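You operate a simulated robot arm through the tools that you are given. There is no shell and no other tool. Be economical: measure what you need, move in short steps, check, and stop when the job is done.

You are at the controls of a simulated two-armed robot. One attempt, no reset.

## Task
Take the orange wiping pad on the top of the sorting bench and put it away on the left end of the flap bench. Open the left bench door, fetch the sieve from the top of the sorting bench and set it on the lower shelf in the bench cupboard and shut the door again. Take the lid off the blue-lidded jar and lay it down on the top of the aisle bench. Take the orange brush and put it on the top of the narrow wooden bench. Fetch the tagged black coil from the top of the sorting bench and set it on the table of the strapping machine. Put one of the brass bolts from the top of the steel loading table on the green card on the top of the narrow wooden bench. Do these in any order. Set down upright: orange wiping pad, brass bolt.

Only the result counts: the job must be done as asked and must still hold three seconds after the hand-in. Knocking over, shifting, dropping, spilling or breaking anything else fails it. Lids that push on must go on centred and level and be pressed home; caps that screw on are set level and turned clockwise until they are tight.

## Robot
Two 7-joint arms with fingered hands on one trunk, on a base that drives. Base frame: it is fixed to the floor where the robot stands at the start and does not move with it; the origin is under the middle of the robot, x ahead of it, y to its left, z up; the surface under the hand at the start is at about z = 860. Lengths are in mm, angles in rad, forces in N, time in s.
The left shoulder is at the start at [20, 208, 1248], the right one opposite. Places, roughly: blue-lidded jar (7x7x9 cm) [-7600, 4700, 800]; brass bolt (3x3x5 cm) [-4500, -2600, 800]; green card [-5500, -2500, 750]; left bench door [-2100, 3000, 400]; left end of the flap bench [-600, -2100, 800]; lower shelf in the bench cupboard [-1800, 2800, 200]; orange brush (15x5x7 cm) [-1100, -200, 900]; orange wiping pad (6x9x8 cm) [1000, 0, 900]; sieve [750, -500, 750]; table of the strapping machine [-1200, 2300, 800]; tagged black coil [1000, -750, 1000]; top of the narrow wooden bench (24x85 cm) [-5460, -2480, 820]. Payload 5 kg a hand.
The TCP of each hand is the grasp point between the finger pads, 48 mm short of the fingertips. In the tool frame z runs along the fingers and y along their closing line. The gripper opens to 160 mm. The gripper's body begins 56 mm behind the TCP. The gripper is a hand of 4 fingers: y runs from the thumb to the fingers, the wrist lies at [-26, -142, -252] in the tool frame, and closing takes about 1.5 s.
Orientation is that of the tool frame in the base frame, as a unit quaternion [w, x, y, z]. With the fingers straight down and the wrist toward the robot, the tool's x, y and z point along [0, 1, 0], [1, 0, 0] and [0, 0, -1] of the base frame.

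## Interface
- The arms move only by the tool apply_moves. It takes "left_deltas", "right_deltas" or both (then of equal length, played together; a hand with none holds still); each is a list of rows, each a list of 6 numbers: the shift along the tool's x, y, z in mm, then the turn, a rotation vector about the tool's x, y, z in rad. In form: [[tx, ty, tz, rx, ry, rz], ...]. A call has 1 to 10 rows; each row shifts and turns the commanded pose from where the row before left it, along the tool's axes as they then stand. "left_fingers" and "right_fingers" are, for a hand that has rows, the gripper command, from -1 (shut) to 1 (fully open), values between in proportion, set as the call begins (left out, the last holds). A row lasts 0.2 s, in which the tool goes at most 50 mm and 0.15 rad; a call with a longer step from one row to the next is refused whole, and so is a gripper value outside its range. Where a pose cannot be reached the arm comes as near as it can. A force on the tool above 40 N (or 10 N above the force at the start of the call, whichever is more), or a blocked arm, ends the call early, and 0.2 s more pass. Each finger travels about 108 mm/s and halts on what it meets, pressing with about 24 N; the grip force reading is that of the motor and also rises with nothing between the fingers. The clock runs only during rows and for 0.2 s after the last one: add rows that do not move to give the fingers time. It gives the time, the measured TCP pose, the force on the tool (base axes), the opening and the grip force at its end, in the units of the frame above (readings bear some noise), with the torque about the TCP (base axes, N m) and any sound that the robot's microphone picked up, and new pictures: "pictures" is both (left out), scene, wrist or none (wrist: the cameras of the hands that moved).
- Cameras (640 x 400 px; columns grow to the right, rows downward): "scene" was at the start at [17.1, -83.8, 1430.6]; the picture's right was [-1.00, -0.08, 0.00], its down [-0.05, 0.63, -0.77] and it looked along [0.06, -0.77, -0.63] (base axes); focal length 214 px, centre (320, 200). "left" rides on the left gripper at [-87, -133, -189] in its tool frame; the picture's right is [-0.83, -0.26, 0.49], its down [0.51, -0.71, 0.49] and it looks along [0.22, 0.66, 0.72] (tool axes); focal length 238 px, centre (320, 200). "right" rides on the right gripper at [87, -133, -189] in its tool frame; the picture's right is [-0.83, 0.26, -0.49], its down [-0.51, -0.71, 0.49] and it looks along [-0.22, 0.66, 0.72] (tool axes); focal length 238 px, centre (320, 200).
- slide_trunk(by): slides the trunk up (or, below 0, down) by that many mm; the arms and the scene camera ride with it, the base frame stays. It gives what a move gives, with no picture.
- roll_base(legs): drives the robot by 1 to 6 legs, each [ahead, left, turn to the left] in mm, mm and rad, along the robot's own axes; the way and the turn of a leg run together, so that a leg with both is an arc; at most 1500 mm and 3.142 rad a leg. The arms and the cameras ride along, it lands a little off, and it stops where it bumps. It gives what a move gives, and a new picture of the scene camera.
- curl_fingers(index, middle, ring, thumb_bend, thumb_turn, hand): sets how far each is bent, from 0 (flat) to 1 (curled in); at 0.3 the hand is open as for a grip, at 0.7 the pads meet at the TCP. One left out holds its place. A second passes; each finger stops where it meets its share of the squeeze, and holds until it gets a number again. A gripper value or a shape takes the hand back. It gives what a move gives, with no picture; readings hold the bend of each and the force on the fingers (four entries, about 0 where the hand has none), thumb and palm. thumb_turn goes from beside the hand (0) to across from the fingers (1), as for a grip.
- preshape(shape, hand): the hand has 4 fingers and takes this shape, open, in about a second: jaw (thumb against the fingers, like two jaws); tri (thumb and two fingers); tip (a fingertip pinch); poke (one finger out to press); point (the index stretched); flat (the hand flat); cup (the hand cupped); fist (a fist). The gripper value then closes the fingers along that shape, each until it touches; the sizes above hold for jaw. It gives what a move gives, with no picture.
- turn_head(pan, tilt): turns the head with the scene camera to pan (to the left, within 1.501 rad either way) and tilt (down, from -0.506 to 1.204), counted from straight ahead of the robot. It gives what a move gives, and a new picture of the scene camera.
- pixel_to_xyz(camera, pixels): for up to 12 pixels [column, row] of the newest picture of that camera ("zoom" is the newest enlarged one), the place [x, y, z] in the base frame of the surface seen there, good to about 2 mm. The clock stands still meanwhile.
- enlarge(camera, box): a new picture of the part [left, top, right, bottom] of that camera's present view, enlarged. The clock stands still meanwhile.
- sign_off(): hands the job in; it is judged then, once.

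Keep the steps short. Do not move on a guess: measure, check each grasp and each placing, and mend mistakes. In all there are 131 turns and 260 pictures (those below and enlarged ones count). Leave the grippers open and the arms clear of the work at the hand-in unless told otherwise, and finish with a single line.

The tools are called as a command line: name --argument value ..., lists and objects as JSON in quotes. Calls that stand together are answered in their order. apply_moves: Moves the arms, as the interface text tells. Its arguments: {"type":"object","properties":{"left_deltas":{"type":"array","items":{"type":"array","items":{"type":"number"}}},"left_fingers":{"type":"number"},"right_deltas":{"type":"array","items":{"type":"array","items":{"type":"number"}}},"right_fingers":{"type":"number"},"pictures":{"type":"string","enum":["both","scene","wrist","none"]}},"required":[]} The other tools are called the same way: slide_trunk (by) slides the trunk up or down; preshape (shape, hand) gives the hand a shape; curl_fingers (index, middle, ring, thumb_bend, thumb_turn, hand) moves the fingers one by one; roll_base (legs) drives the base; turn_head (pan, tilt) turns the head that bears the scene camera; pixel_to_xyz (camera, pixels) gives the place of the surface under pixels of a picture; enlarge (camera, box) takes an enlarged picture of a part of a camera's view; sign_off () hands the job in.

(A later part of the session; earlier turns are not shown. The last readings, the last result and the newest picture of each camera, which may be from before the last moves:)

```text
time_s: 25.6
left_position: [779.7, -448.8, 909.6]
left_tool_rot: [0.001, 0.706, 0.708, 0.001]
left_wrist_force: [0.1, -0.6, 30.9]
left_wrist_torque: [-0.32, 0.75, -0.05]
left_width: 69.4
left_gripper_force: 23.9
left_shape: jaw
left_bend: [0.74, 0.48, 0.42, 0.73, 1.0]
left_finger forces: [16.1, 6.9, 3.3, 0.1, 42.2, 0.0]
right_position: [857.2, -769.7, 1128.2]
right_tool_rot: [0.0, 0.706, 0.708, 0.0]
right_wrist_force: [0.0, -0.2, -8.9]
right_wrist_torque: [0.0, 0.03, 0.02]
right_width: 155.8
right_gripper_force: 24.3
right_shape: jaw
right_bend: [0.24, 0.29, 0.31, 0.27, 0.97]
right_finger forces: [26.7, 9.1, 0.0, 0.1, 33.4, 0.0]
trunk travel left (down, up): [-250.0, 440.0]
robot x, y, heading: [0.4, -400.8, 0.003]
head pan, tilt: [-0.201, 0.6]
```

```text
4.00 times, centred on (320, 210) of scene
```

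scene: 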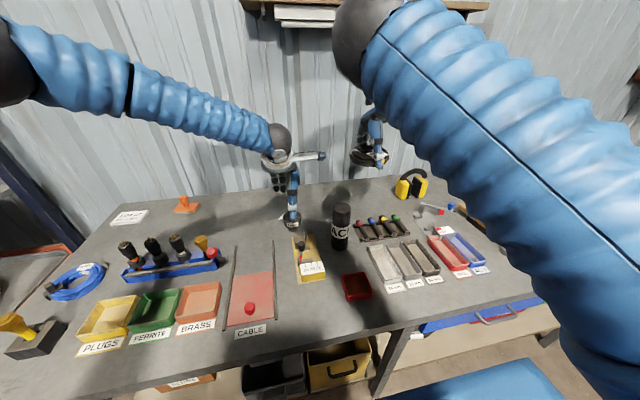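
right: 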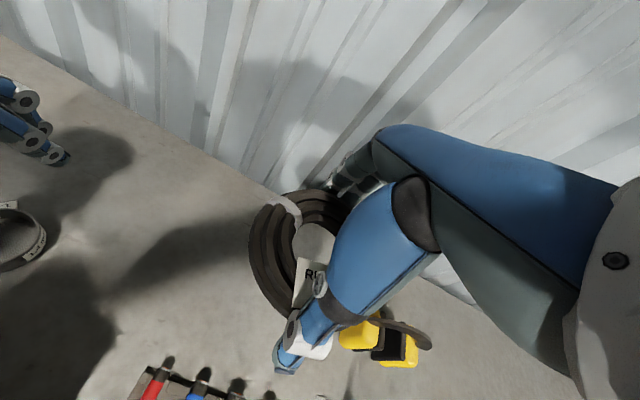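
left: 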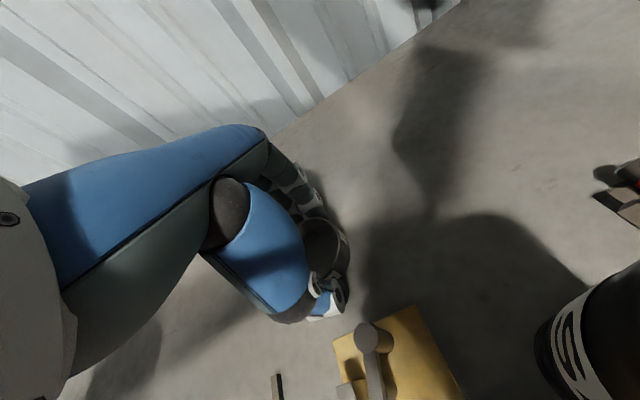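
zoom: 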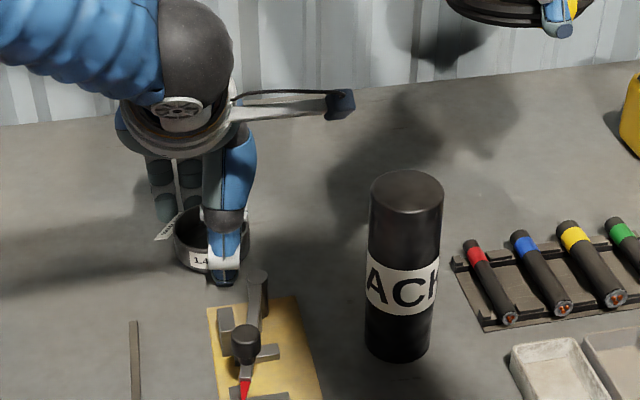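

It grips, with the tips on the table. I lift 30 mm slowly and check.

apply_moves --left_deltas '[[0, 0, -5, 0, 0, 0], [0, 0, -10, 0, 0, 0], [0, 0, -20, 0, 0, 0], [0, 0, 0, 0, 0, 0]]' --pictures "wrist"

enlarge --camera "scene" --box '[240, 160, 400, 260]'

enlarge --camera "left" --box '[240, 140, 400, 340]'

```text
time_s: 26.6
left_position: [778.9, -447.1, 941.8]
left_tool_rot: [-0.001, 0.706, 0.708, -0.001]
left_wrist_force: [0.2, 0.2, -1.0]
left_wrist_torque: [-0.01, 0.0, 0.03]
left_width: 68.7
left_gripper_force: 23.8
left_shape: jaw
left_bend: [0.74, 0.48, 0.42, 0.73, 1.0]
left_finger forces: [9.8, 7.0, 3.3, 0.1, 21.6, 0.0]
right_position: [859.1, -770.3, 1125.9]
right_tool_rot: [0.0, 0.706, 0.708, -0.001]
right_wrist_force: [1.2, -0.5, -9.9]
right_wrist_torque: [0.02, 0.02, -0.01]
right_width: 155.4
right_gripper_force: 24.4
right_shape: jaw
right_bend: [0.24, 0.29, 0.31, 0.27, 0.97]
right_finger forces: [26.8, 9.1, 0.1, 0.0, 33.5, 0.0]
trunk travel left (down, up): [-250.0, 440.0]
robot x, y, heading: [2.4, -403.5, 0.002]
head pan, tilt: [-0.201, 0.6]
```

left: 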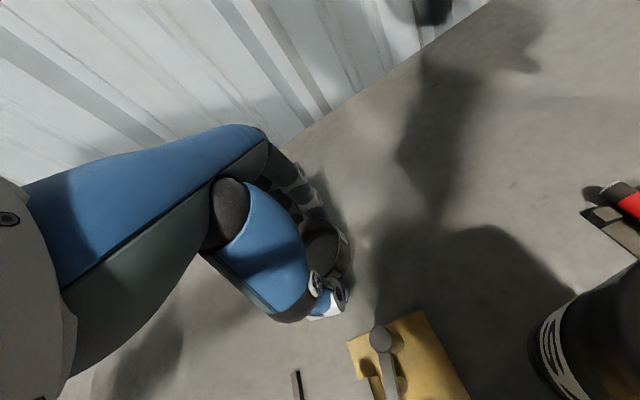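

```text
4.00 times, centred on (320, 210) of scene
```

zoom: 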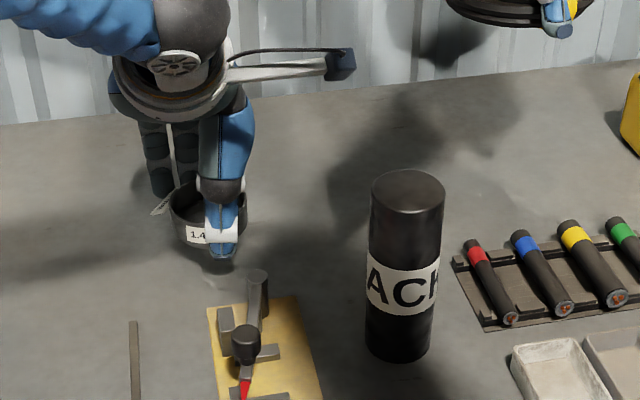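

```text
2.00 times, centred on (320, 240) of left
```

zoom: 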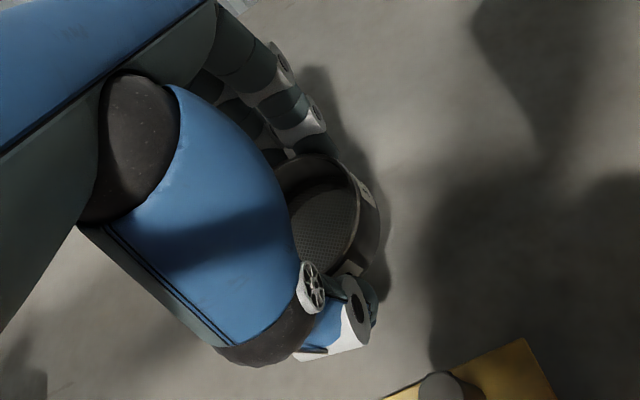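

The sieve is held level. I raise it clear, draw both hands in, and look to the left to plan the drive.

apply_moves --left_deltas '[[0, 0, -45, 0, 0, 0], [0, 0, -45, 0, 0, 0], [0, 0, -45, 0, 0, 0], [0, -40, -25, 0, 0, 0], [0, -45, 0, 0, 0, 0], [0, -45, 0, 0, 0, 0], [0, -30, 0, 0, 0, 0], [0, 0, 0, 0, 0, 0]]' --right_deltas '[[0, -30, 0, 0, 0, 0], [0, -40, 0, 0, 0, 0], [0, -40, 0, 0, 0, 0], [0, -40, 0, 0, 0, 0], [0, -40, 0, 0, 0, 0], [0, -40, 0, 0, 0, 0], [0, 0, 0, 0, 0, 0], [0, 0, 0, 0, 0, 0]]' --pictures "none"

turn_head --pan 1.0 --tilt 0.5

turn_head --pan 1.5 --tilt 0.5

```text
time_s: 28.4
left_position: [619.9, -447.8, 1104.6]
left_tool_rot: [0.0, 0.706, 0.708, 0.0]
left_wrist_force: [-0.6, 0.0, -1.3]
left_wrist_torque: [0.01, -0.04, 0.02]
left_width: 68.5
left_gripper_force: 24.2
left_shape: jaw
left_bend: [0.74, 0.48, 0.43, 0.73, 1.0]
left_finger forces: [10.2, 6.8, 3.6, 0.0, 21.4, 0.0]
right_position: [628.1, -771.2, 1127.3]
right_tool_rot: [0.0, 0.706, 0.708, 0.0]
right_wrist_force: [-0.9, -0.8, -8.5]
right_wrist_torque: [0.03, -0.04, -0.01]
right_width: 155.6
right_gripper_force: 23.9
right_shape: jaw
right_bend: [0.24, 0.29, 0.31, 0.27, 0.97]
right_finger forces: [27.1, 9.3, 0.0, 0.0, 33.9, 0.1]
trunk travel left (down, up): [-250.0, 440.0]
robot x, y, heading: [-0.0, -397.8, 0.005]
head pan, tilt: [-0.201, 0.6]
```

```text
time_s: 29.8
left_position: [619.6, -448.2, 1104.0]
left_tool_rot: [0.0, 0.705, 0.709, -0.001]
left_wrist_force: [-0.1, -0.2, -1.2]
left_wrist_torque: [-0.01, 0.03, -0.01]
left_width: 68.7
left_gripper_force: 24.0
left_shape: jaw
left_bend: [0.74, 0.48, 0.43, 0.73, 1.0]
left_finger forces: [10.3, 6.7, 3.6, 0.0, 21.4, 0.0]
right_position: [628.9, -771.0, 1127.9]
right_tool_rot: [0.0, 0.706, 0.708, 0.0]
right_wrist_force: [0.8, 0.5, -9.5]
right_wrist_torque: [-0.02, 0.02, -0.03]
right_width: 155.7
right_gripper_force: 23.9
right_shape: jaw
right_bend: [0.24, 0.29, 0.31, 0.27, 0.97]
right_finger forces: [27.1, 9.2, 0.0, 0.0, 33.9, 0.0]
trunk travel left (down, up): [-250.0, 440.0]
robot x, y, heading: [1.5, -401.3, 0.003]
head pan, tilt: [1.0, 0.499]
```

scene: 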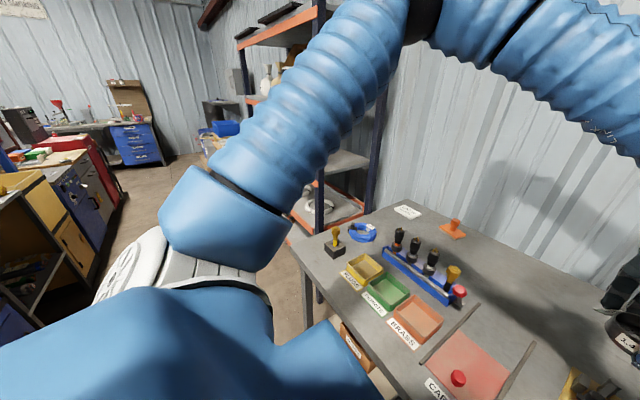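

```text
time_s: 30.7
left_position: [620.6, -449.0, 1104.0]
left_tool_rot: [0.0, 0.706, 0.709, 0.0]
left_wrist_force: [0.3, -1.1, -0.9]
left_wrist_torque: [0.03, 0.01, -0.02]
left_width: 68.4
left_gripper_force: 24.0
left_shape: jaw
left_bend: [0.74, 0.48, 0.43, 0.73, 1.0]
left_finger forces: [10.2, 6.8, 3.6, 0.1, 21.4, 0.0]
right_position: [628.4, -772.0, 1126.6]
right_tool_rot: [0.0, 0.706, 0.708, 0.001]
right_wrist_force: [0.2, -0.5, -8.7]
right_wrist_torque: [0.0, -0.01, 0.03]
right_width: 155.5
right_gripper_force: 23.7
right_shape: jaw
right_bend: [0.24, 0.29, 0.31, 0.27, 0.97]
right_finger forces: [27.2, 9.3, 0.0, 0.1, 34.0, 0.1]
trunk travel left (down, up): [-250.0, 440.0]
robot x, y, heading: [-0.7, -397.8, 0.004]
head pan, tilt: [1.499, 0.499]
```

scene: 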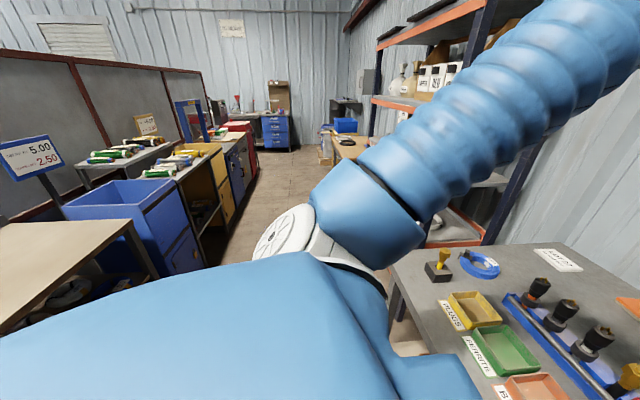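

pixel_to_xyz --camera "scene" --pixels '[[210, 265], [240, 200], [262, 147], [290, 150], [120, 225], [160, 280], [230, 148], [375, 150], [340, 145], [470, 225], [385, 85], [275, 90]]'

enlarge --camera "scene" --box '[80, 60, 400, 260]'

```text
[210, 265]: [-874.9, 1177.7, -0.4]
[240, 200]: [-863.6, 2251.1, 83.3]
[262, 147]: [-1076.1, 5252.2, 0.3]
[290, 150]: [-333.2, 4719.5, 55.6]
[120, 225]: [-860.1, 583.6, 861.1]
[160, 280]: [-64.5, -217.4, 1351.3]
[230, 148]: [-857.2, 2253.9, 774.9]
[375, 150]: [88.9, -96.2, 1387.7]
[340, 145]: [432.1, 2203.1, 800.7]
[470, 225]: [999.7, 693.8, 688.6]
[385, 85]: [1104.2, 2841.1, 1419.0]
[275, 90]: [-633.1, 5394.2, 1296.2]
```

```text
2.00 times, centred on (240, 160) of scene
```

zoom: 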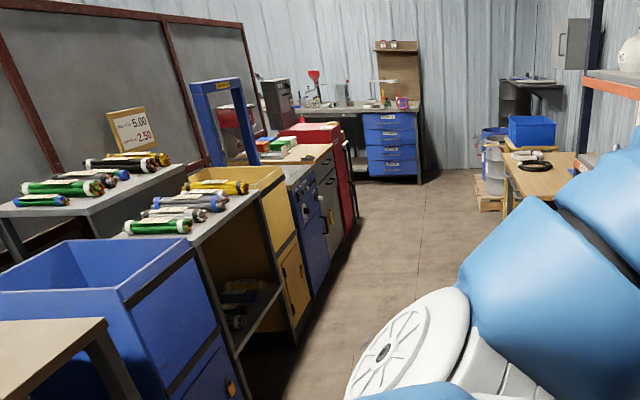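

The aisle runs along +y between x≈-860 and x≈430. The strapping machine (blue arch) is at the left around y=2300. I back off, turn left and drive up the aisle in part.

roll_base --legs '[[-230, 0, 0], [0, 0, 1.571], [1300, 0, 0]]'

turn_head --pan 0.6 --tilt 0.45

```text
time_s: 42.4
left_position: [-132.3, 1534.5, 1103.9]
left_tool_rot: [0.0, 0.013, 1.0, -0.001]
left_wrist_force: [-0.3, 0.7, -0.7]
left_wrist_torque: [-0.02, -0.02, 0.03]
left_width: 68.4
left_gripper_force: 23.6
left_shape: jaw
left_bend: [0.74, 0.48, 0.43, 0.73, 1.0]
left_finger forces: [10.0, 6.5, 3.4, 0.0, 20.4, 0.0]
right_position: [189.8, 1533.1, 1128.4]
right_tool_rot: [0.0, 0.014, 1.0, 0.0]
right_wrist_force: [1.2, 0.6, -9.3]
right_wrist_torque: [-0.03, 0.02, -0.01]
right_width: 155.4
right_gripper_force: 23.9
right_shape: jaw
right_bend: [0.24, 0.29, 0.31, 0.27, 0.97]
right_finger forces: [25.9, 8.7, 0.0, 0.0, 31.8, 0.0]
trunk travel left (down, up): [-250.0, 440.0]
robot x, y, heading: [-199.9, 917.5, 1.545]
head pan, tilt: [1.499, 0.499]
```

scene: 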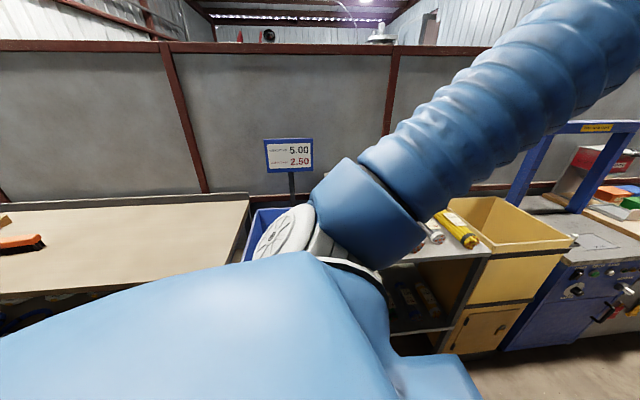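

```text
time_s: 43.6
left_position: [-132.5, 1534.9, 1104.1]
left_tool_rot: [0.0, 0.012, 1.0, 0.0]
left_wrist_force: [-0.4, -0.9, -0.7]
left_wrist_torque: [0.0, -0.01, -0.02]
left_width: 68.5
left_gripper_force: 24.0
left_shape: jaw
left_bend: [0.74, 0.48, 0.43, 0.73, 1.0]
left_finger forces: [10.1, 6.4, 3.6, 0.0, 20.5, 0.1]
right_position: [191.2, 1534.1, 1127.6]
right_tool_rot: [0.0, 0.014, 1.0, -0.001]
right_wrist_force: [0.4, 0.2, -10.1]
right_wrist_torque: [0.03, 0.01, -0.02]
right_width: 155.7
right_gripper_force: 24.7
right_shape: jaw
right_bend: [0.24, 0.29, 0.31, 0.27, 0.97]
right_finger forces: [25.9, 8.8, 0.0, 0.0, 31.9, 0.1]
trunk travel left (down, up): [-250.0, 440.0]
robot x, y, heading: [-198.2, 918.6, 1.547]
head pan, tilt: [0.6, 0.45]
```

scene: 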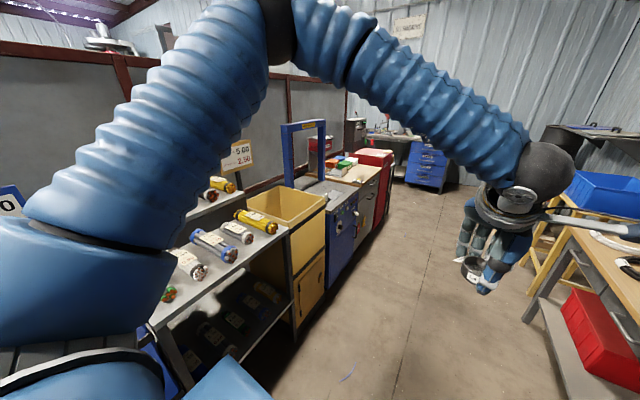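

The blue arch of the strapping machine is at (305,140). I measure its frame and table before coming closer.

enlarge --camera "scene" --box '[240, 100, 440, 225]'

pixel_to_xyz --camera "scene" --pixels '[[286, 127], [322, 122], [290, 180], [325, 168], [345, 195], [320, 190], [300, 200], [330, 205], [275, 205], [355, 170], [375, 152], [345, 268]]'

```text
3.20 times, centred on (340, 162) of scene
```

zoom: 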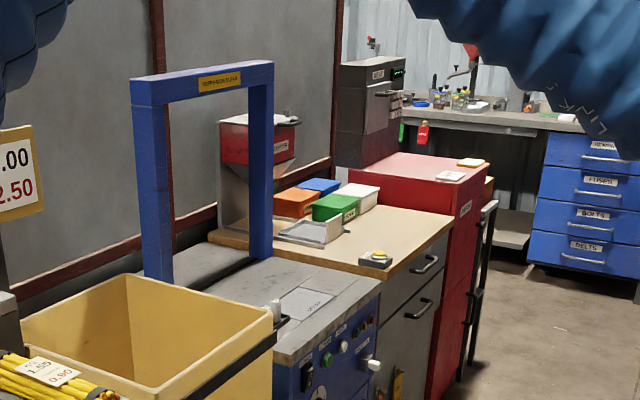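

```text
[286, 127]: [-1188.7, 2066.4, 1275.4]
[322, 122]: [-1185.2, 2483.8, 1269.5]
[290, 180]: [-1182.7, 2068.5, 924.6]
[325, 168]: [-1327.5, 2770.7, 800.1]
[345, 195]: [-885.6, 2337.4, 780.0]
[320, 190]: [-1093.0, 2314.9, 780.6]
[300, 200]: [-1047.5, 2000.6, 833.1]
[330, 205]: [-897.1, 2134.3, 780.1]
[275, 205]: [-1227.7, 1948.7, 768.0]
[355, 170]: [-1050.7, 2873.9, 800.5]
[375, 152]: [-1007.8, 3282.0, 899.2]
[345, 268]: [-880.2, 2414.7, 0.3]
```

The arch stands at x≈-1185 (y 2066–2484), and the table top is at z=780 from x≈-880 back. I'll stand near [-300,2050] facing -x.

roll_base --legs '[[1130, 110, 0], [0, 0, 1.595]]'

turn_head --pan -0.3 --tilt 0.65

```text
time_s: 53.1
left_position: [-918.0, 2062.7, 1105.1]
left_tool_rot: [0.0, 0.71, -0.704, 0.0]
left_wrist_force: [0.0, -0.7, -0.5]
left_wrist_torque: [0.02, -0.01, -0.01]
left_width: 67.8
left_gripper_force: 24.1
left_shape: jaw
left_bend: [0.74, 0.48, 0.43, 0.73, 1.0]
left_finger forces: [10.1, 6.3, 3.7, 0.1, 20.1, 0.0]
right_position: [-926.4, 2385.8, 1126.0]
right_tool_rot: [0.0, 0.711, -0.704, 0.0]
right_wrist_force: [0.9, -0.3, -9.7]
right_wrist_torque: [-0.01, -0.03, 0.04]
right_width: 155.7
right_gripper_force: 23.5
right_shape: jaw
right_bend: [0.24, 0.29, 0.31, 0.27, 0.97]
right_finger forces: [25.5, 8.5, 0.1, 0.0, 30.6, 0.0]
trunk travel left (down, up): [-250.0, 440.0]
robot x, y, heading: [-300.0, 2019.0, -3.132]
head pan, tilt: [0.6, 0.45]
```

scene: 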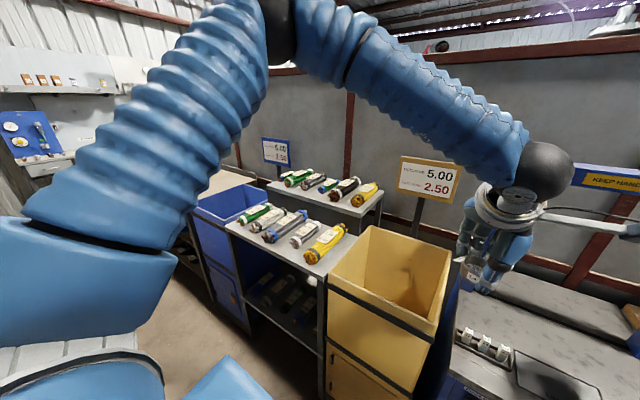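

```text
time_s: 54.3
left_position: [-916.2, 2064.0, 1104.6]
left_tool_rot: [0.0, 0.711, -0.703, 0.0]
left_wrist_force: [-1.4, 1.4, -0.2]
left_wrist_torque: [0.0, 0.02, -0.03]
left_width: 68.2
left_gripper_force: 23.8
left_shape: jaw
left_bend: [0.74, 0.48, 0.43, 0.73, 1.0]
left_finger forces: [10.1, 6.3, 3.6, 0.1, 20.0, 0.0]
right_position: [-926.0, 2385.6, 1127.0]
right_tool_rot: [-0.001, 0.71, -0.704, 0.001]
right_wrist_force: [0.3, -0.6, -8.3]
right_wrist_torque: [0.0, -0.02, -0.01]
right_width: 155.8
right_gripper_force: 24.4
right_shape: jaw
right_bend: [0.24, 0.29, 0.31, 0.27, 0.97]
right_finger forces: [25.5, 8.6, 0.0, 0.0, 30.8, 0.0]
trunk travel left (down, up): [-250.0, 440.0]
robot x, y, heading: [-297.9, 2020.5, -3.133]
head pan, tilt: [-0.3, 0.649]
```

scene: 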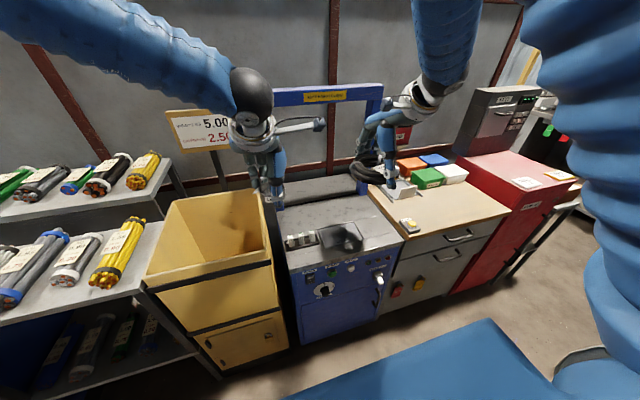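

The steel table lies under the hands, with a small rocker row at (300,240) and a dark plate at (340,237). I measure the free area.

enlarge --camera "scene" --box '[250, 160, 430, 272]'

pixel_to_xyz --camera "scene" --pixels '[[300, 239], [340, 237], [322, 228], [363, 248], [330, 215], [380, 235], [370, 212], [400, 238], [290, 262], [300, 215], [345, 200]]'

```text
3.56 times, centred on (340, 216) of scene
```

zoom: 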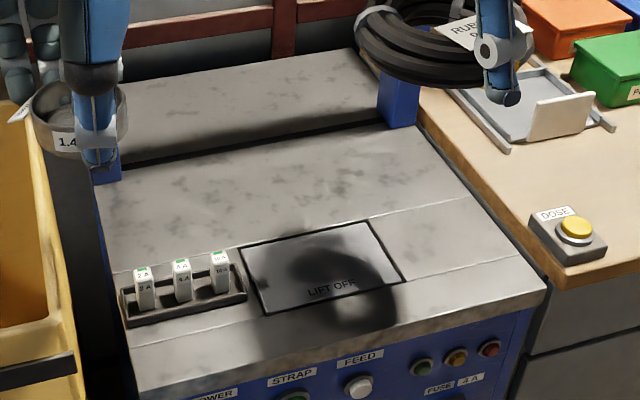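

```text
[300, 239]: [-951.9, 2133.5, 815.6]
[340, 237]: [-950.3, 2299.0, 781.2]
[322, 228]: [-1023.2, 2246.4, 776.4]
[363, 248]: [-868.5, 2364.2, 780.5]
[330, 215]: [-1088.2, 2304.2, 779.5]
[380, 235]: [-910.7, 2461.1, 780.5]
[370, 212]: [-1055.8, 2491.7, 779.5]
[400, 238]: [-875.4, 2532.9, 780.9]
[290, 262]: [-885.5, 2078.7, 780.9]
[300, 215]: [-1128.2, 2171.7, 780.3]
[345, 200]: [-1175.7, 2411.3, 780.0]
```

The free strip is between the plate (x≈-1020) and the arch slot (x≈-1170). I lower the coil in front first, to stay under the arch beam, then move it forward to about [-1085,2330].

apply_moves --right_deltas '[[0, 0, 45, 0, 0, 0], [0, 0, 45, 0, 0, 0], [0, 0, 45, 0, 0, 0], [0, 0, 45, 0, 0, 0], [0, 0, 45, 0, 0, 0], [0, 0, 45, 0, 0, 0], [0, 0, 0, 0, 0, 0]]' --pictures "none"

apply_moves --right_deltas '[[14, 40, 0, 0, 0, 0], [14, 40, 0, 0, 0, 0], [14, 40, 0, 0, 0, 0], [14, 40, 0, 0, 0, 0], [0, 0, 0, 0, 0, 0]]' --pictures "both"

enlarge --camera "scene" --box '[250, 120, 430, 232]'

```text
time_s: 55.9
left_position: [-915.0, 2063.9, 1105.1]
left_tool_rot: [0.0, 0.711, -0.703, 0.0]
left_wrist_force: [0.8, -0.1, 0.0]
left_wrist_torque: [0.03, 0.06, 0.01]
left_width: 68.1
left_gripper_force: 24.6
left_shape: jaw
left_bend: [0.74, 0.48, 0.43, 0.73, 1.0]
left_finger forces: [10.2, 6.1, 3.7, 0.1, 20.0, 0.0]
right_position: [-928.0, 2384.5, 857.1]
right_tool_rot: [0.0, 0.71, -0.704, 0.0]
right_wrist_force: [0.9, -0.7, -7.8]
right_wrist_torque: [0.03, 0.03, -0.01]
right_width: 155.7
right_gripper_force: 24.5
right_shape: jaw
right_bend: [0.24, 0.29, 0.31, 0.27, 0.97]
right_finger forces: [25.5, 8.6, 0.1, 0.0, 31.2, 0.0]
trunk travel left (down, up): [-250.0, 440.0]
robot x, y, heading: [-295.8, 2015.4, -3.132]
head pan, tilt: [-0.3, 0.649]
```

```text
time_s: 57.1
left_position: [-916.8, 2063.7, 1104.5]
left_tool_rot: [0.0, 0.71, -0.704, 0.0]
left_wrist_force: [-0.7, 0.5, -0.3]
left_wrist_torque: [-0.04, 0.06, 0.05]
left_width: 68.2
left_gripper_force: 23.7
left_shape: jaw
left_bend: [0.74, 0.48, 0.43, 0.73, 1.0]
left_finger forces: [10.1, 6.3, 3.7, 0.1, 20.1, 0.1]
right_position: [-1087.4, 2330.5, 856.0]
right_tool_rot: [0.0, 0.711, -0.704, 0.002]
right_wrist_force: [0.2, 0.2, -8.0]
right_wrist_torque: [-0.02, -0.01, 0.04]
right_width: 155.8
right_gripper_force: 23.8
right_shape: jaw
right_bend: [0.24, 0.29, 0.31, 0.27, 0.97]
right_finger forces: [25.7, 8.8, 0.1, 0.0, 31.7, 0.0]
trunk travel left (down, up): [-250.0, 440.0]
robot x, y, heading: [-298.6, 2019.4, -3.131]
head pan, tilt: [-0.3, 0.649]
```

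scene: 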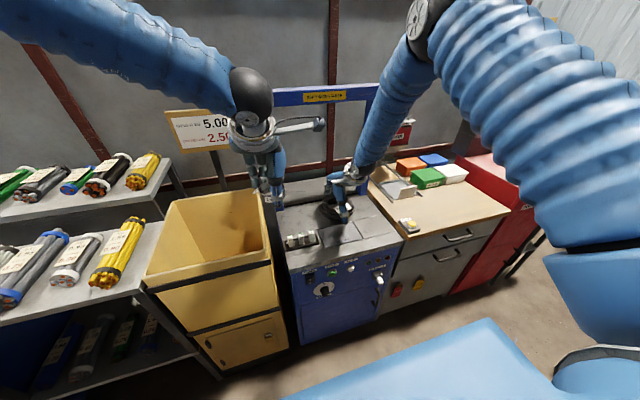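
right: 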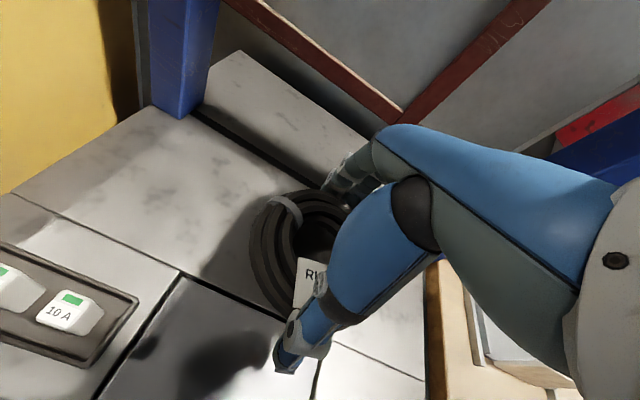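

```text
3.56 times, centred on (340, 176) of scene
```

zoom: 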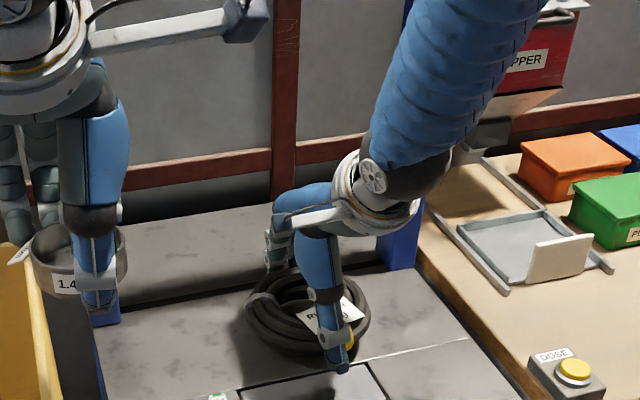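

The coil hovers over the free strip. I lower it to z≈834 and watch the force.

apply_moves --right_deltas '[[0, 0, 10, 0, 0, 0], [0, 0, 6, 0, 0, 0], [0, 0, 5, 0, 0, 0], [0, 0, 0, 0, 0, 0]]' --pictures "none"

curl_fingers --hand "right" --index 0.17 --middle 0.17 --ring 0.17 --thumb_bend 0.17

apply_moves --right_deltas '[[0, 0, -15, 0, 0, 0], [0, 0, -30, 0, 0, 0], [0, 0, -20, 0, 0, 0], [0, 0, 0, 0, 0, 0]]' --pictures "wrist"

enlarge --camera "scene" --box '[250, 120, 430, 232]'

```text
time_s: 58.1
left_position: [-916.7, 2064.0, 1104.0]
left_tool_rot: [0.0, 0.711, -0.703, 0.0]
left_wrist_force: [0.5, 0.2, -1.4]
left_wrist_torque: [0.04, 0.01, -0.01]
left_width: 67.9
left_gripper_force: 23.8
left_shape: jaw
left_bend: [0.74, 0.48, 0.43, 0.73, 1.0]
left_finger forces: [10.2, 6.2, 3.7, 0.0, 19.9, 0.0]
right_position: [-1086.4, 2329.2, 835.6]
right_tool_rot: [-0.001, 0.71, -0.704, 0.001]
right_wrist_force: [1.0, -1.7, -6.6]
right_wrist_torque: [0.09, 0.0, -0.03]
right_width: 155.9
right_gripper_force: 24.3
right_shape: jaw
right_bend: [0.24, 0.29, 0.31, 0.27, 0.97]
right_finger forces: [25.3, 8.6, 0.1, 0.1, 32.0, 0.1]
trunk travel left (down, up): [-250.0, 440.0]
robot x, y, heading: [-293.7, 2020.4, -3.126]
head pan, tilt: [-0.3, 0.649]
```

```text
time_s: 59.1
left_position: [-915.0, 2063.5, 1104.9]
left_tool_rot: [0.0, 0.711, -0.703, -0.001]
left_wrist_force: [0.0, -0.2, -1.1]
left_wrist_torque: [0.0, 0.01, -0.01]
left_width: 68.1
left_gripper_force: 24.3
left_shape: jaw
left_bend: [0.74, 0.48, 0.43, 0.73, 1.0]
left_finger forces: [10.1, 6.2, 3.7, 0.0, 20.0, 0.1]
right_position: [-1086.8, 2328.5, 835.2]
right_tool_rot: [0.0, 0.71, -0.704, 0.001]
right_wrist_force: [0.1, 0.5, 0.8]
right_wrist_torque: [-0.04, -0.01, -0.01]
right_width: 215.9
right_gripper_force: 0.0
right_shape: fingers
right_bend: [0.17, 0.17, 0.17, 0.17, 0.98]
right_finger forces: [0.0, 0.0, 0.1, 0.0, 0.0, 0.0]
trunk travel left (down, up): [-250.0, 440.0]
robot x, y, heading: [-295.4, 2018.1, -3.132]
head pan, tilt: [-0.3, 0.649]
```

```text
time_s: 60.1
left_position: [-916.2, 2062.8, 1105.0]
left_tool_rot: [0.001, 0.711, -0.703, 0.0]
left_wrist_force: [0.8, -0.3, -0.8]
left_wrist_torque: [0.02, 0.01, -0.01]
left_width: 68.0
left_gripper_force: 24.4
left_shape: jaw
left_bend: [0.74, 0.48, 0.43, 0.73, 1.0]
left_finger forces: [10.2, 6.1, 3.8, 0.0, 20.1, 0.1]
right_position: [-1085.0, 2327.2, 900.2]
right_tool_rot: [-0.001, 0.71, -0.704, 0.001]
right_wrist_force: [-0.8, 0.2, 0.1]
right_wrist_torque: [0.01, 0.0, 0.05]
right_width: 216.0
right_gripper_force: 0.0
right_shape: fingers
right_bend: [0.17, 0.17, 0.17, 0.17, 0.98]
right_finger forces: [0.0, 0.0, 0.0, 0.0, 0.1, 0.0]
trunk travel left (down, up): [-250.0, 440.0]
robot x, y, heading: [-295.8, 2020.2, -3.132]
head pan, tilt: [-0.3, 0.649]
```

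right: 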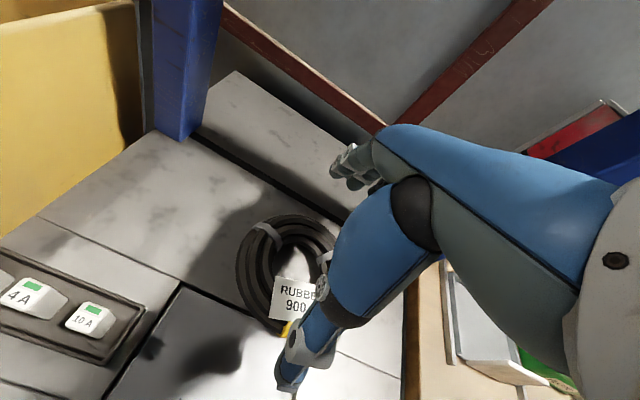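

```text
3.56 times, centred on (340, 176) of scene
```

zoom: 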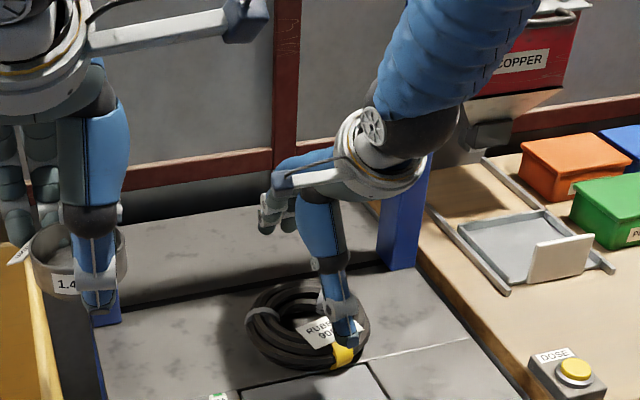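

The coil rests flat on the table. I pull the hand back out from under the arch, then raise the trunk to look over the partition.

apply_moves --right_deltas '[[0, -45, 0, 0, 0, 0], [0, -45, 0, 0, 0, 0], [0, -45, 0, 0, 0, 0], [0, -45, 0, 0, 0, 0], [0, 0, -45, 0, 0, 0], [0, 0, -45, 0, 0, 0], [0, 0, -45, 0, 0, 0], [0, 0, -45, 0, 0, 0]]' --right_fingers 1 --pictures "none"

slide_trunk --by 430

turn_head --pan -0.5 --tilt 0.5

turn_head --pan 0.3 --tilt 0.35

```text
time_s: 61.9
left_position: [-914.6, 2064.1, 1106.1]
left_tool_rot: [0.0, 0.711, -0.703, 0.0]
left_wrist_force: [1.3, 0.7, -0.8]
left_wrist_torque: [-0.02, 0.08, 0.02]
left_width: 68.0
left_gripper_force: 24.3
left_shape: jaw
left_bend: [0.74, 0.48, 0.43, 0.73, 1.0]
left_finger forces: [10.2, 6.4, 3.6, 0.0, 20.0, 0.0]
right_position: [-904.4, 2332.0, 1080.8]
right_tool_rot: [0.0, 0.711, -0.704, 0.001]
right_wrist_force: [1.2, 0.2, -0.5]
right_wrist_torque: [-0.01, 0.17, -0.02]
right_width: 160.2
right_gripper_force: 0.0
right_shape: jaw
right_bend: [0.3, 0.3, 0.3, 0.3, 0.98]
right_finger forces: [0.0, 0.0, 0.0, 0.0, 0.0, 0.0]
trunk travel left (down, up): [-250.0, 440.0]
robot x, y, heading: [-296.3, 2021.9, -3.126]
head pan, tilt: [-0.3, 0.649]
```

```text
refused: 430 is not a number from -400 to 400
```

```text
time_s: 62.6
left_position: [-915.7, 2063.7, 1104.4]
left_tool_rot: [0.0, 0.711, -0.703, 0.001]
left_wrist_force: [-0.3, -0.4, -1.3]
left_wrist_torque: [0.02, 0.0, 0.02]
left_width: 67.8
left_gripper_force: 24.1
left_shape: jaw
left_bend: [0.74, 0.48, 0.43, 0.73, 1.0]
left_finger forces: [10.2, 6.4, 3.7, 0.0, 20.0, 0.1]
right_position: [-907.2, 2331.9, 1080.9]
right_tool_rot: [0.0, 0.711, -0.703, 0.0]
right_wrist_force: [-0.5, -0.3, -0.5]
right_wrist_torque: [0.02, 0.0, -0.01]
right_width: 159.8
right_gripper_force: 0.1
right_shape: jaw
right_bend: [0.3, 0.3, 0.3, 0.3, 0.98]
right_finger forces: [0.0, 0.0, 0.0, 0.1, 0.0, 0.1]
trunk travel left (down, up): [-250.0, 440.0]
robot x, y, heading: [-296.0, 2016.4, -3.129]
head pan, tilt: [-0.499, 0.499]
```

scene: 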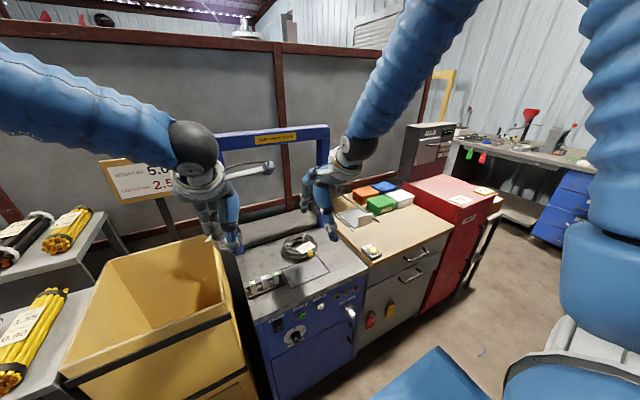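

```text
time_s: 63.8
left_position: [-915.8, 2063.6, 1104.7]
left_tool_rot: [-0.001, 0.711, -0.703, -0.001]
left_wrist_force: [0.0, 0.0, -1.3]
left_wrist_torque: [0.0, 0.05, 0.01]
left_width: 68.0
left_gripper_force: 23.7
left_shape: jaw
left_bend: [0.74, 0.48, 0.43, 0.73, 1.0]
left_finger forces: [10.2, 6.3, 3.7, 0.1, 19.9, 0.0]
right_position: [-907.8, 2333.1, 1080.7]
right_tool_rot: [-0.001, 0.71, -0.704, 0.0]
right_wrist_force: [-0.1, 0.4, 0.0]
right_wrist_torque: [0.0, -0.01, 0.02]
right_width: 160.4
right_gripper_force: 0.0
right_shape: jaw
right_bend: [0.3, 0.3, 0.3, 0.3, 0.98]
right_finger forces: [0.0, 0.0, 0.0, 0.0, 0.0, 0.0]
trunk travel left (down, up): [-250.0, 440.0]
robot x, y, heading: [-295.2, 2020.8, -3.132]
head pan, tilt: [0.3, 0.351]
```

scene: 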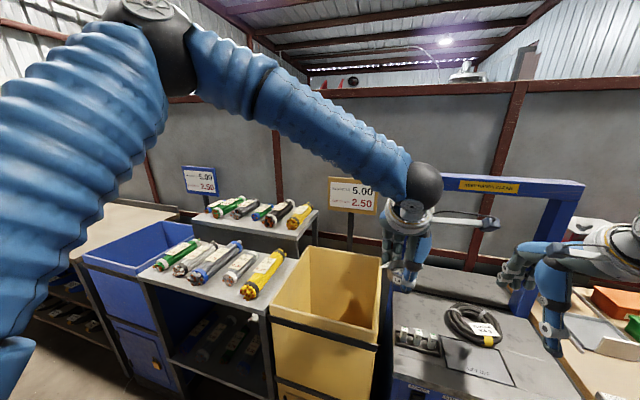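

The partition ends at the right, near the lab bench. I raise the trunk 350 and measure the passage there.

slide_trunk --by 350

turn_head --pan -0.5 --tilt 0.4

pixel_to_xyz --camera "scene" --pixels '[[300, 90], [400, 120], [430, 150], [450, 200], [470, 180], [500, 150], [520, 180], [540, 220], [560, 150], [200, 60], [420, 200], [490, 240]]'

```text
time_s: 67.2
left_position: [-916.3, 2063.5, 1454.5]
left_tool_rot: [0.0, 0.711, -0.704, 0.0]
left_wrist_force: [0.3, 0.1, -1.2]
left_wrist_torque: [0.01, 0.02, -0.02]
left_width: 68.3
left_gripper_force: 24.2
left_shape: jaw
left_bend: [0.74, 0.48, 0.43, 0.73, 1.0]
left_finger forces: [10.2, 6.3, 3.7, 0.1, 20.0, 0.0]
right_position: [-907.6, 2331.7, 1429.9]
right_tool_rot: [0.0, 0.71, -0.704, 0.0]
right_wrist_force: [-0.7, -0.1, 0.5]
right_wrist_torque: [-0.06, -0.03, 0.0]
right_width: 159.8
right_gripper_force: 0.0
right_shape: jaw
right_bend: [0.3, 0.3, 0.3, 0.3, 0.98]
right_finger forces: [0.0, 0.1, 0.0, 0.0, 0.0, 0.1]
trunk travel left (down, up): [-600.0, 90.0]
robot x, y, heading: [-297.7, 2017.6, -3.132]
head pan, tilt: [0.3, 0.351]
```

```text
time_s: 68.3
left_position: [-916.4, 2063.3, 1454.0]
left_tool_rot: [-0.001, 0.711, -0.703, -0.001]
left_wrist_force: [-0.3, 0.4, -0.1]
left_wrist_torque: [0.01, 0.0, -0.02]
left_width: 67.8
left_gripper_force: 24.2
left_shape: jaw
left_bend: [0.74, 0.48, 0.43, 0.73, 1.0]
left_finger forces: [10.3, 6.3, 3.7, 0.0, 20.0, 0.1]
right_position: [-907.7, 2332.5, 1431.0]
right_tool_rot: [0.0, 0.71, -0.704, 0.0]
right_wrist_force: [0.0, -0.3, -1.0]
right_wrist_torque: [0.01, -0.01, -0.01]
right_width: 160.0
right_gripper_force: 0.0
right_shape: jaw
right_bend: [0.3, 0.3, 0.3, 0.3, 0.98]
right_finger forces: [0.0, 0.1, 0.0, 0.0, 0.0, 0.0]
trunk travel left (down, up): [-600.0, 90.0]
robot x, y, heading: [-297.3, 2016.7, -3.13]
head pan, tilt: [-0.499, 0.4]
```

scene: 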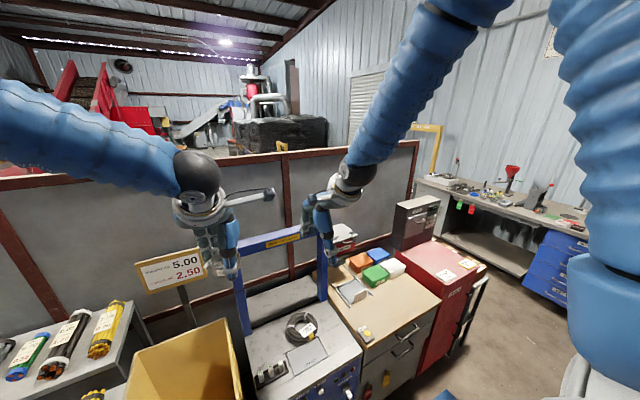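

```text
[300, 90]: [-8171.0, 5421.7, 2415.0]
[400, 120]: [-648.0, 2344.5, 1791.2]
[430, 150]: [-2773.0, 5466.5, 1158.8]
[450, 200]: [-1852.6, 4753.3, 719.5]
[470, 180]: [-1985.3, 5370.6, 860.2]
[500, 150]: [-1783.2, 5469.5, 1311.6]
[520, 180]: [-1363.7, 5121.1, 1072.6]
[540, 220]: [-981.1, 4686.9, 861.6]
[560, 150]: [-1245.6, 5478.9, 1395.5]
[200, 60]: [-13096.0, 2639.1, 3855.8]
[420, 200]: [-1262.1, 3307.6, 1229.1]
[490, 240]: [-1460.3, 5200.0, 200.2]
```

The lab bench front is at y≈4690 and the partition ends near y≈3450, so the passage is about 1.2 m wide. I strafe to y≈4050, then drive ahead through it.

roll_base --legs '[[0, -1030, 0], [0, -1000, 0]]'

turn_head --pan 0.2 --tilt 0.5

```text
time_s: 78.4
left_position: [-945.8, 4082.0, 1453.7]
left_tool_rot: [0.0, 0.716, -0.698, 0.0]
left_wrist_force: [-0.6, -0.8, -0.7]
left_wrist_torque: [0.03, 0.02, 0.02]
left_width: 68.3
left_gripper_force: 24.0
left_shape: jaw
left_bend: [0.74, 0.48, 0.43, 0.73, 1.0]
left_finger forces: [10.2, 6.3, 3.7, 0.0, 20.0, 0.1]
right_position: [-938.4, 4352.3, 1431.1]
right_tool_rot: [0.0, 0.716, -0.698, 0.0]
right_wrist_force: [-0.2, -0.3, 0.2]
right_wrist_torque: [0.04, 0.02, 0.0]
right_width: 160.4
right_gripper_force: 0.1
right_shape: jaw
right_bend: [0.3, 0.3, 0.3, 0.3, 0.98]
right_finger forces: [0.1, 0.0, 0.0, 0.0, 0.0, 0.0]
trunk travel left (down, up): [-600.0, 90.0]
robot x, y, heading: [-327.2, 4047.7, -3.121]
head pan, tilt: [-0.499, 0.4]
```

scene: 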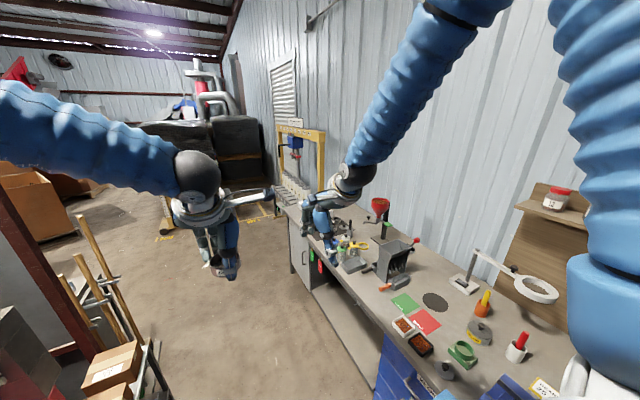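

```text
time_s: 79.5
left_position: [-945.1, 4081.3, 1454.9]
left_tool_rot: [0.0, 0.716, -0.698, 0.0]
left_wrist_force: [-0.5, 0.3, -0.6]
left_wrist_torque: [0.04, -0.02, -0.01]
left_width: 68.2
left_gripper_force: 24.5
left_shape: jaw
left_bend: [0.74, 0.48, 0.43, 0.73, 1.0]
left_finger forces: [10.2, 6.4, 3.6, 0.1, 20.0, 0.0]
right_position: [-940.7, 4351.1, 1429.9]
right_tool_rot: [0.0, 0.715, -0.699, 0.0]
right_wrist_force: [-0.6, 0.6, -0.3]
right_wrist_torque: [0.03, 0.03, 0.02]
right_width: 159.9
right_gripper_force: 0.1
right_shape: jaw
right_bend: [0.3, 0.3, 0.3, 0.3, 0.98]
right_finger forces: [0.0, 0.0, 0.0, 0.1, 0.1, 0.0]
trunk travel left (down, up): [-600.0, 90.0]
robot x, y, heading: [-324.8, 4048.6, -3.112]
head pan, tilt: [0.201, 0.499]
```

scene: 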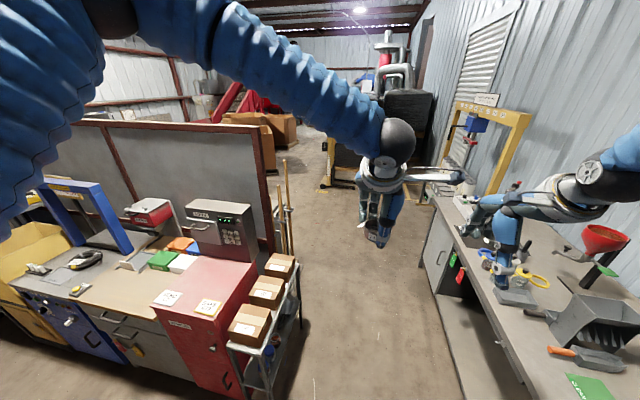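

The passage is clear between the trolley at left and the lab bench. I measure the trolley's edge and the bench edge.

pixel_to_xyz --camera "scene" --pixels '[[302, 320], [270, 395], [290, 215], [440, 300], [350, 300], [350, 220], [268, 145], [330, 180], [330, 250], [435, 225]]'

```text
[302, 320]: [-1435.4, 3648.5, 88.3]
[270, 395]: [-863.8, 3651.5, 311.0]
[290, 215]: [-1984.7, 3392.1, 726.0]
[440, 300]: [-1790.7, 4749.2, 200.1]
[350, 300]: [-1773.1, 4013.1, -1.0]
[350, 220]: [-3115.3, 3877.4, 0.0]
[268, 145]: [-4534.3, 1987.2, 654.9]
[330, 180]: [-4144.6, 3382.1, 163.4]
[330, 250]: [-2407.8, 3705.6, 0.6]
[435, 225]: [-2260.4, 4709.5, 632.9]
```

The free width is y 3650–4690. I centre myself and drive through to x≈-2750.

roll_base --legs '[[0, -110, -0.03], [1200, 0, 0], [1200, 0, 0]]'

turn_head --pan 1.45 --tilt 0.5

turn_head --pan 0.7 --tilt 0.5

```text
time_s: 92.1
left_position: [-3358.1, 4184.3, 1454.5]
left_tool_rot: [0.0, 0.709, -0.705, -0.001]
left_wrist_force: [0.2, -0.7, -1.4]
left_wrist_torque: [0.0, -0.01, 0.0]
left_width: 68.1
left_gripper_force: 24.0
left_shape: jaw
left_bend: [0.74, 0.48, 0.43, 0.73, 1.0]
left_finger forces: [10.1, 6.4, 3.8, 0.0, 20.0, 0.0]
right_position: [-3347.6, 4451.5, 1431.0]
right_tool_rot: [0.0, 0.709, -0.705, 0.0]
right_wrist_force: [-0.5, -0.7, -0.5]
right_wrist_torque: [-0.05, 0.03, 0.04]
right_width: 160.0
right_gripper_force: 0.1
right_shape: jaw
right_bend: [0.3, 0.3, 0.3, 0.3, 0.97]
right_finger forces: [0.1, 0.1, 0.0, 0.0, 0.0, 0.1]
trunk travel left (down, up): [-600.0, 90.0]
robot x, y, heading: [-2739.9, 4133.2, -3.136]
head pan, tilt: [0.201, 0.499]
```

scene: 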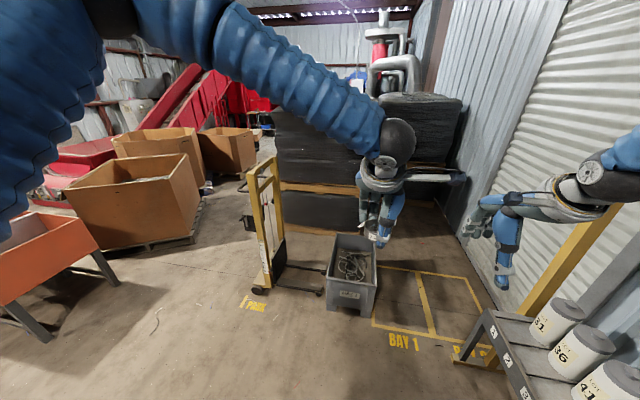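

```text
time_s: 93.5
left_position: [-3358.7, 4182.9, 1453.4]
left_tool_rot: [0.0, 0.709, -0.705, 0.0]
left_wrist_force: [-0.3, -0.2, -1.1]
left_wrist_torque: [0.03, 0.0, 0.03]
left_width: 68.3
left_gripper_force: 23.3
left_shape: jaw
left_bend: [0.74, 0.48, 0.43, 0.73, 1.0]
left_finger forces: [10.2, 6.3, 3.8, 0.1, 20.0, 0.0]
right_position: [-3347.7, 4452.1, 1430.1]
right_tool_rot: [0.0, 0.709, -0.705, 0.0]
right_wrist_force: [-0.2, -0.8, -0.1]
right_wrist_torque: [-0.04, -0.02, -0.01]
right_width: 160.0
right_gripper_force: 0.0
right_shape: jaw
right_bend: [0.3, 0.3, 0.3, 0.3, 0.97]
right_finger forces: [0.1, 0.0, 0.0, 0.1, 0.0, 0.0]
trunk travel left (down, up): [-600.0, 90.0]
robot x, y, heading: [-2738.1, 4138.8, -3.132]
head pan, tilt: [1.45, 0.499]
```

scene: 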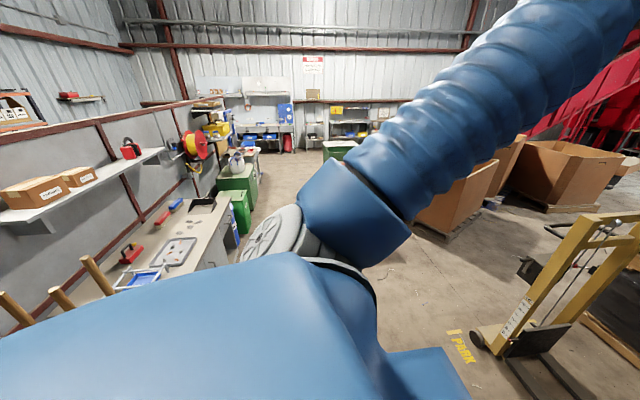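

```text
time_s: 94.6
left_position: [-3358.1, 4182.9, 1453.9]
left_tool_rot: [0.0, 0.71, -0.704, 0.0]
left_wrist_force: [-0.5, -0.5, -0.5]
left_wrist_torque: [-0.04, -0.02, -0.02]
left_width: 68.4
left_gripper_force: 23.9
left_shape: jaw
left_bend: [0.74, 0.48, 0.43, 0.73, 1.0]
left_finger forces: [10.2, 6.2, 3.8, 0.1, 20.0, 0.0]
right_position: [-3346.8, 4451.3, 1430.6]
right_tool_rot: [0.0, 0.709, -0.705, 0.0]
right_wrist_force: [0.4, -0.2, -0.7]
right_wrist_torque: [-0.01, 0.01, 0.01]
right_width: 160.5
right_gripper_force: 0.0
right_shape: jaw
right_bend: [0.3, 0.3, 0.3, 0.3, 0.97]
right_finger forces: [0.1, 0.0, 0.0, 0.1, 0.0, 0.1]
trunk travel left (down, up): [-600.0, 90.0]
robot x, y, heading: [-2738.1, 4138.2, -3.137]
head pan, tilt: [0.7, 0.499]
```

scene: 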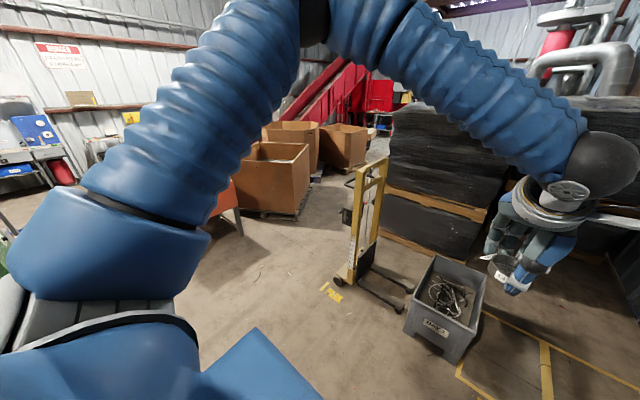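

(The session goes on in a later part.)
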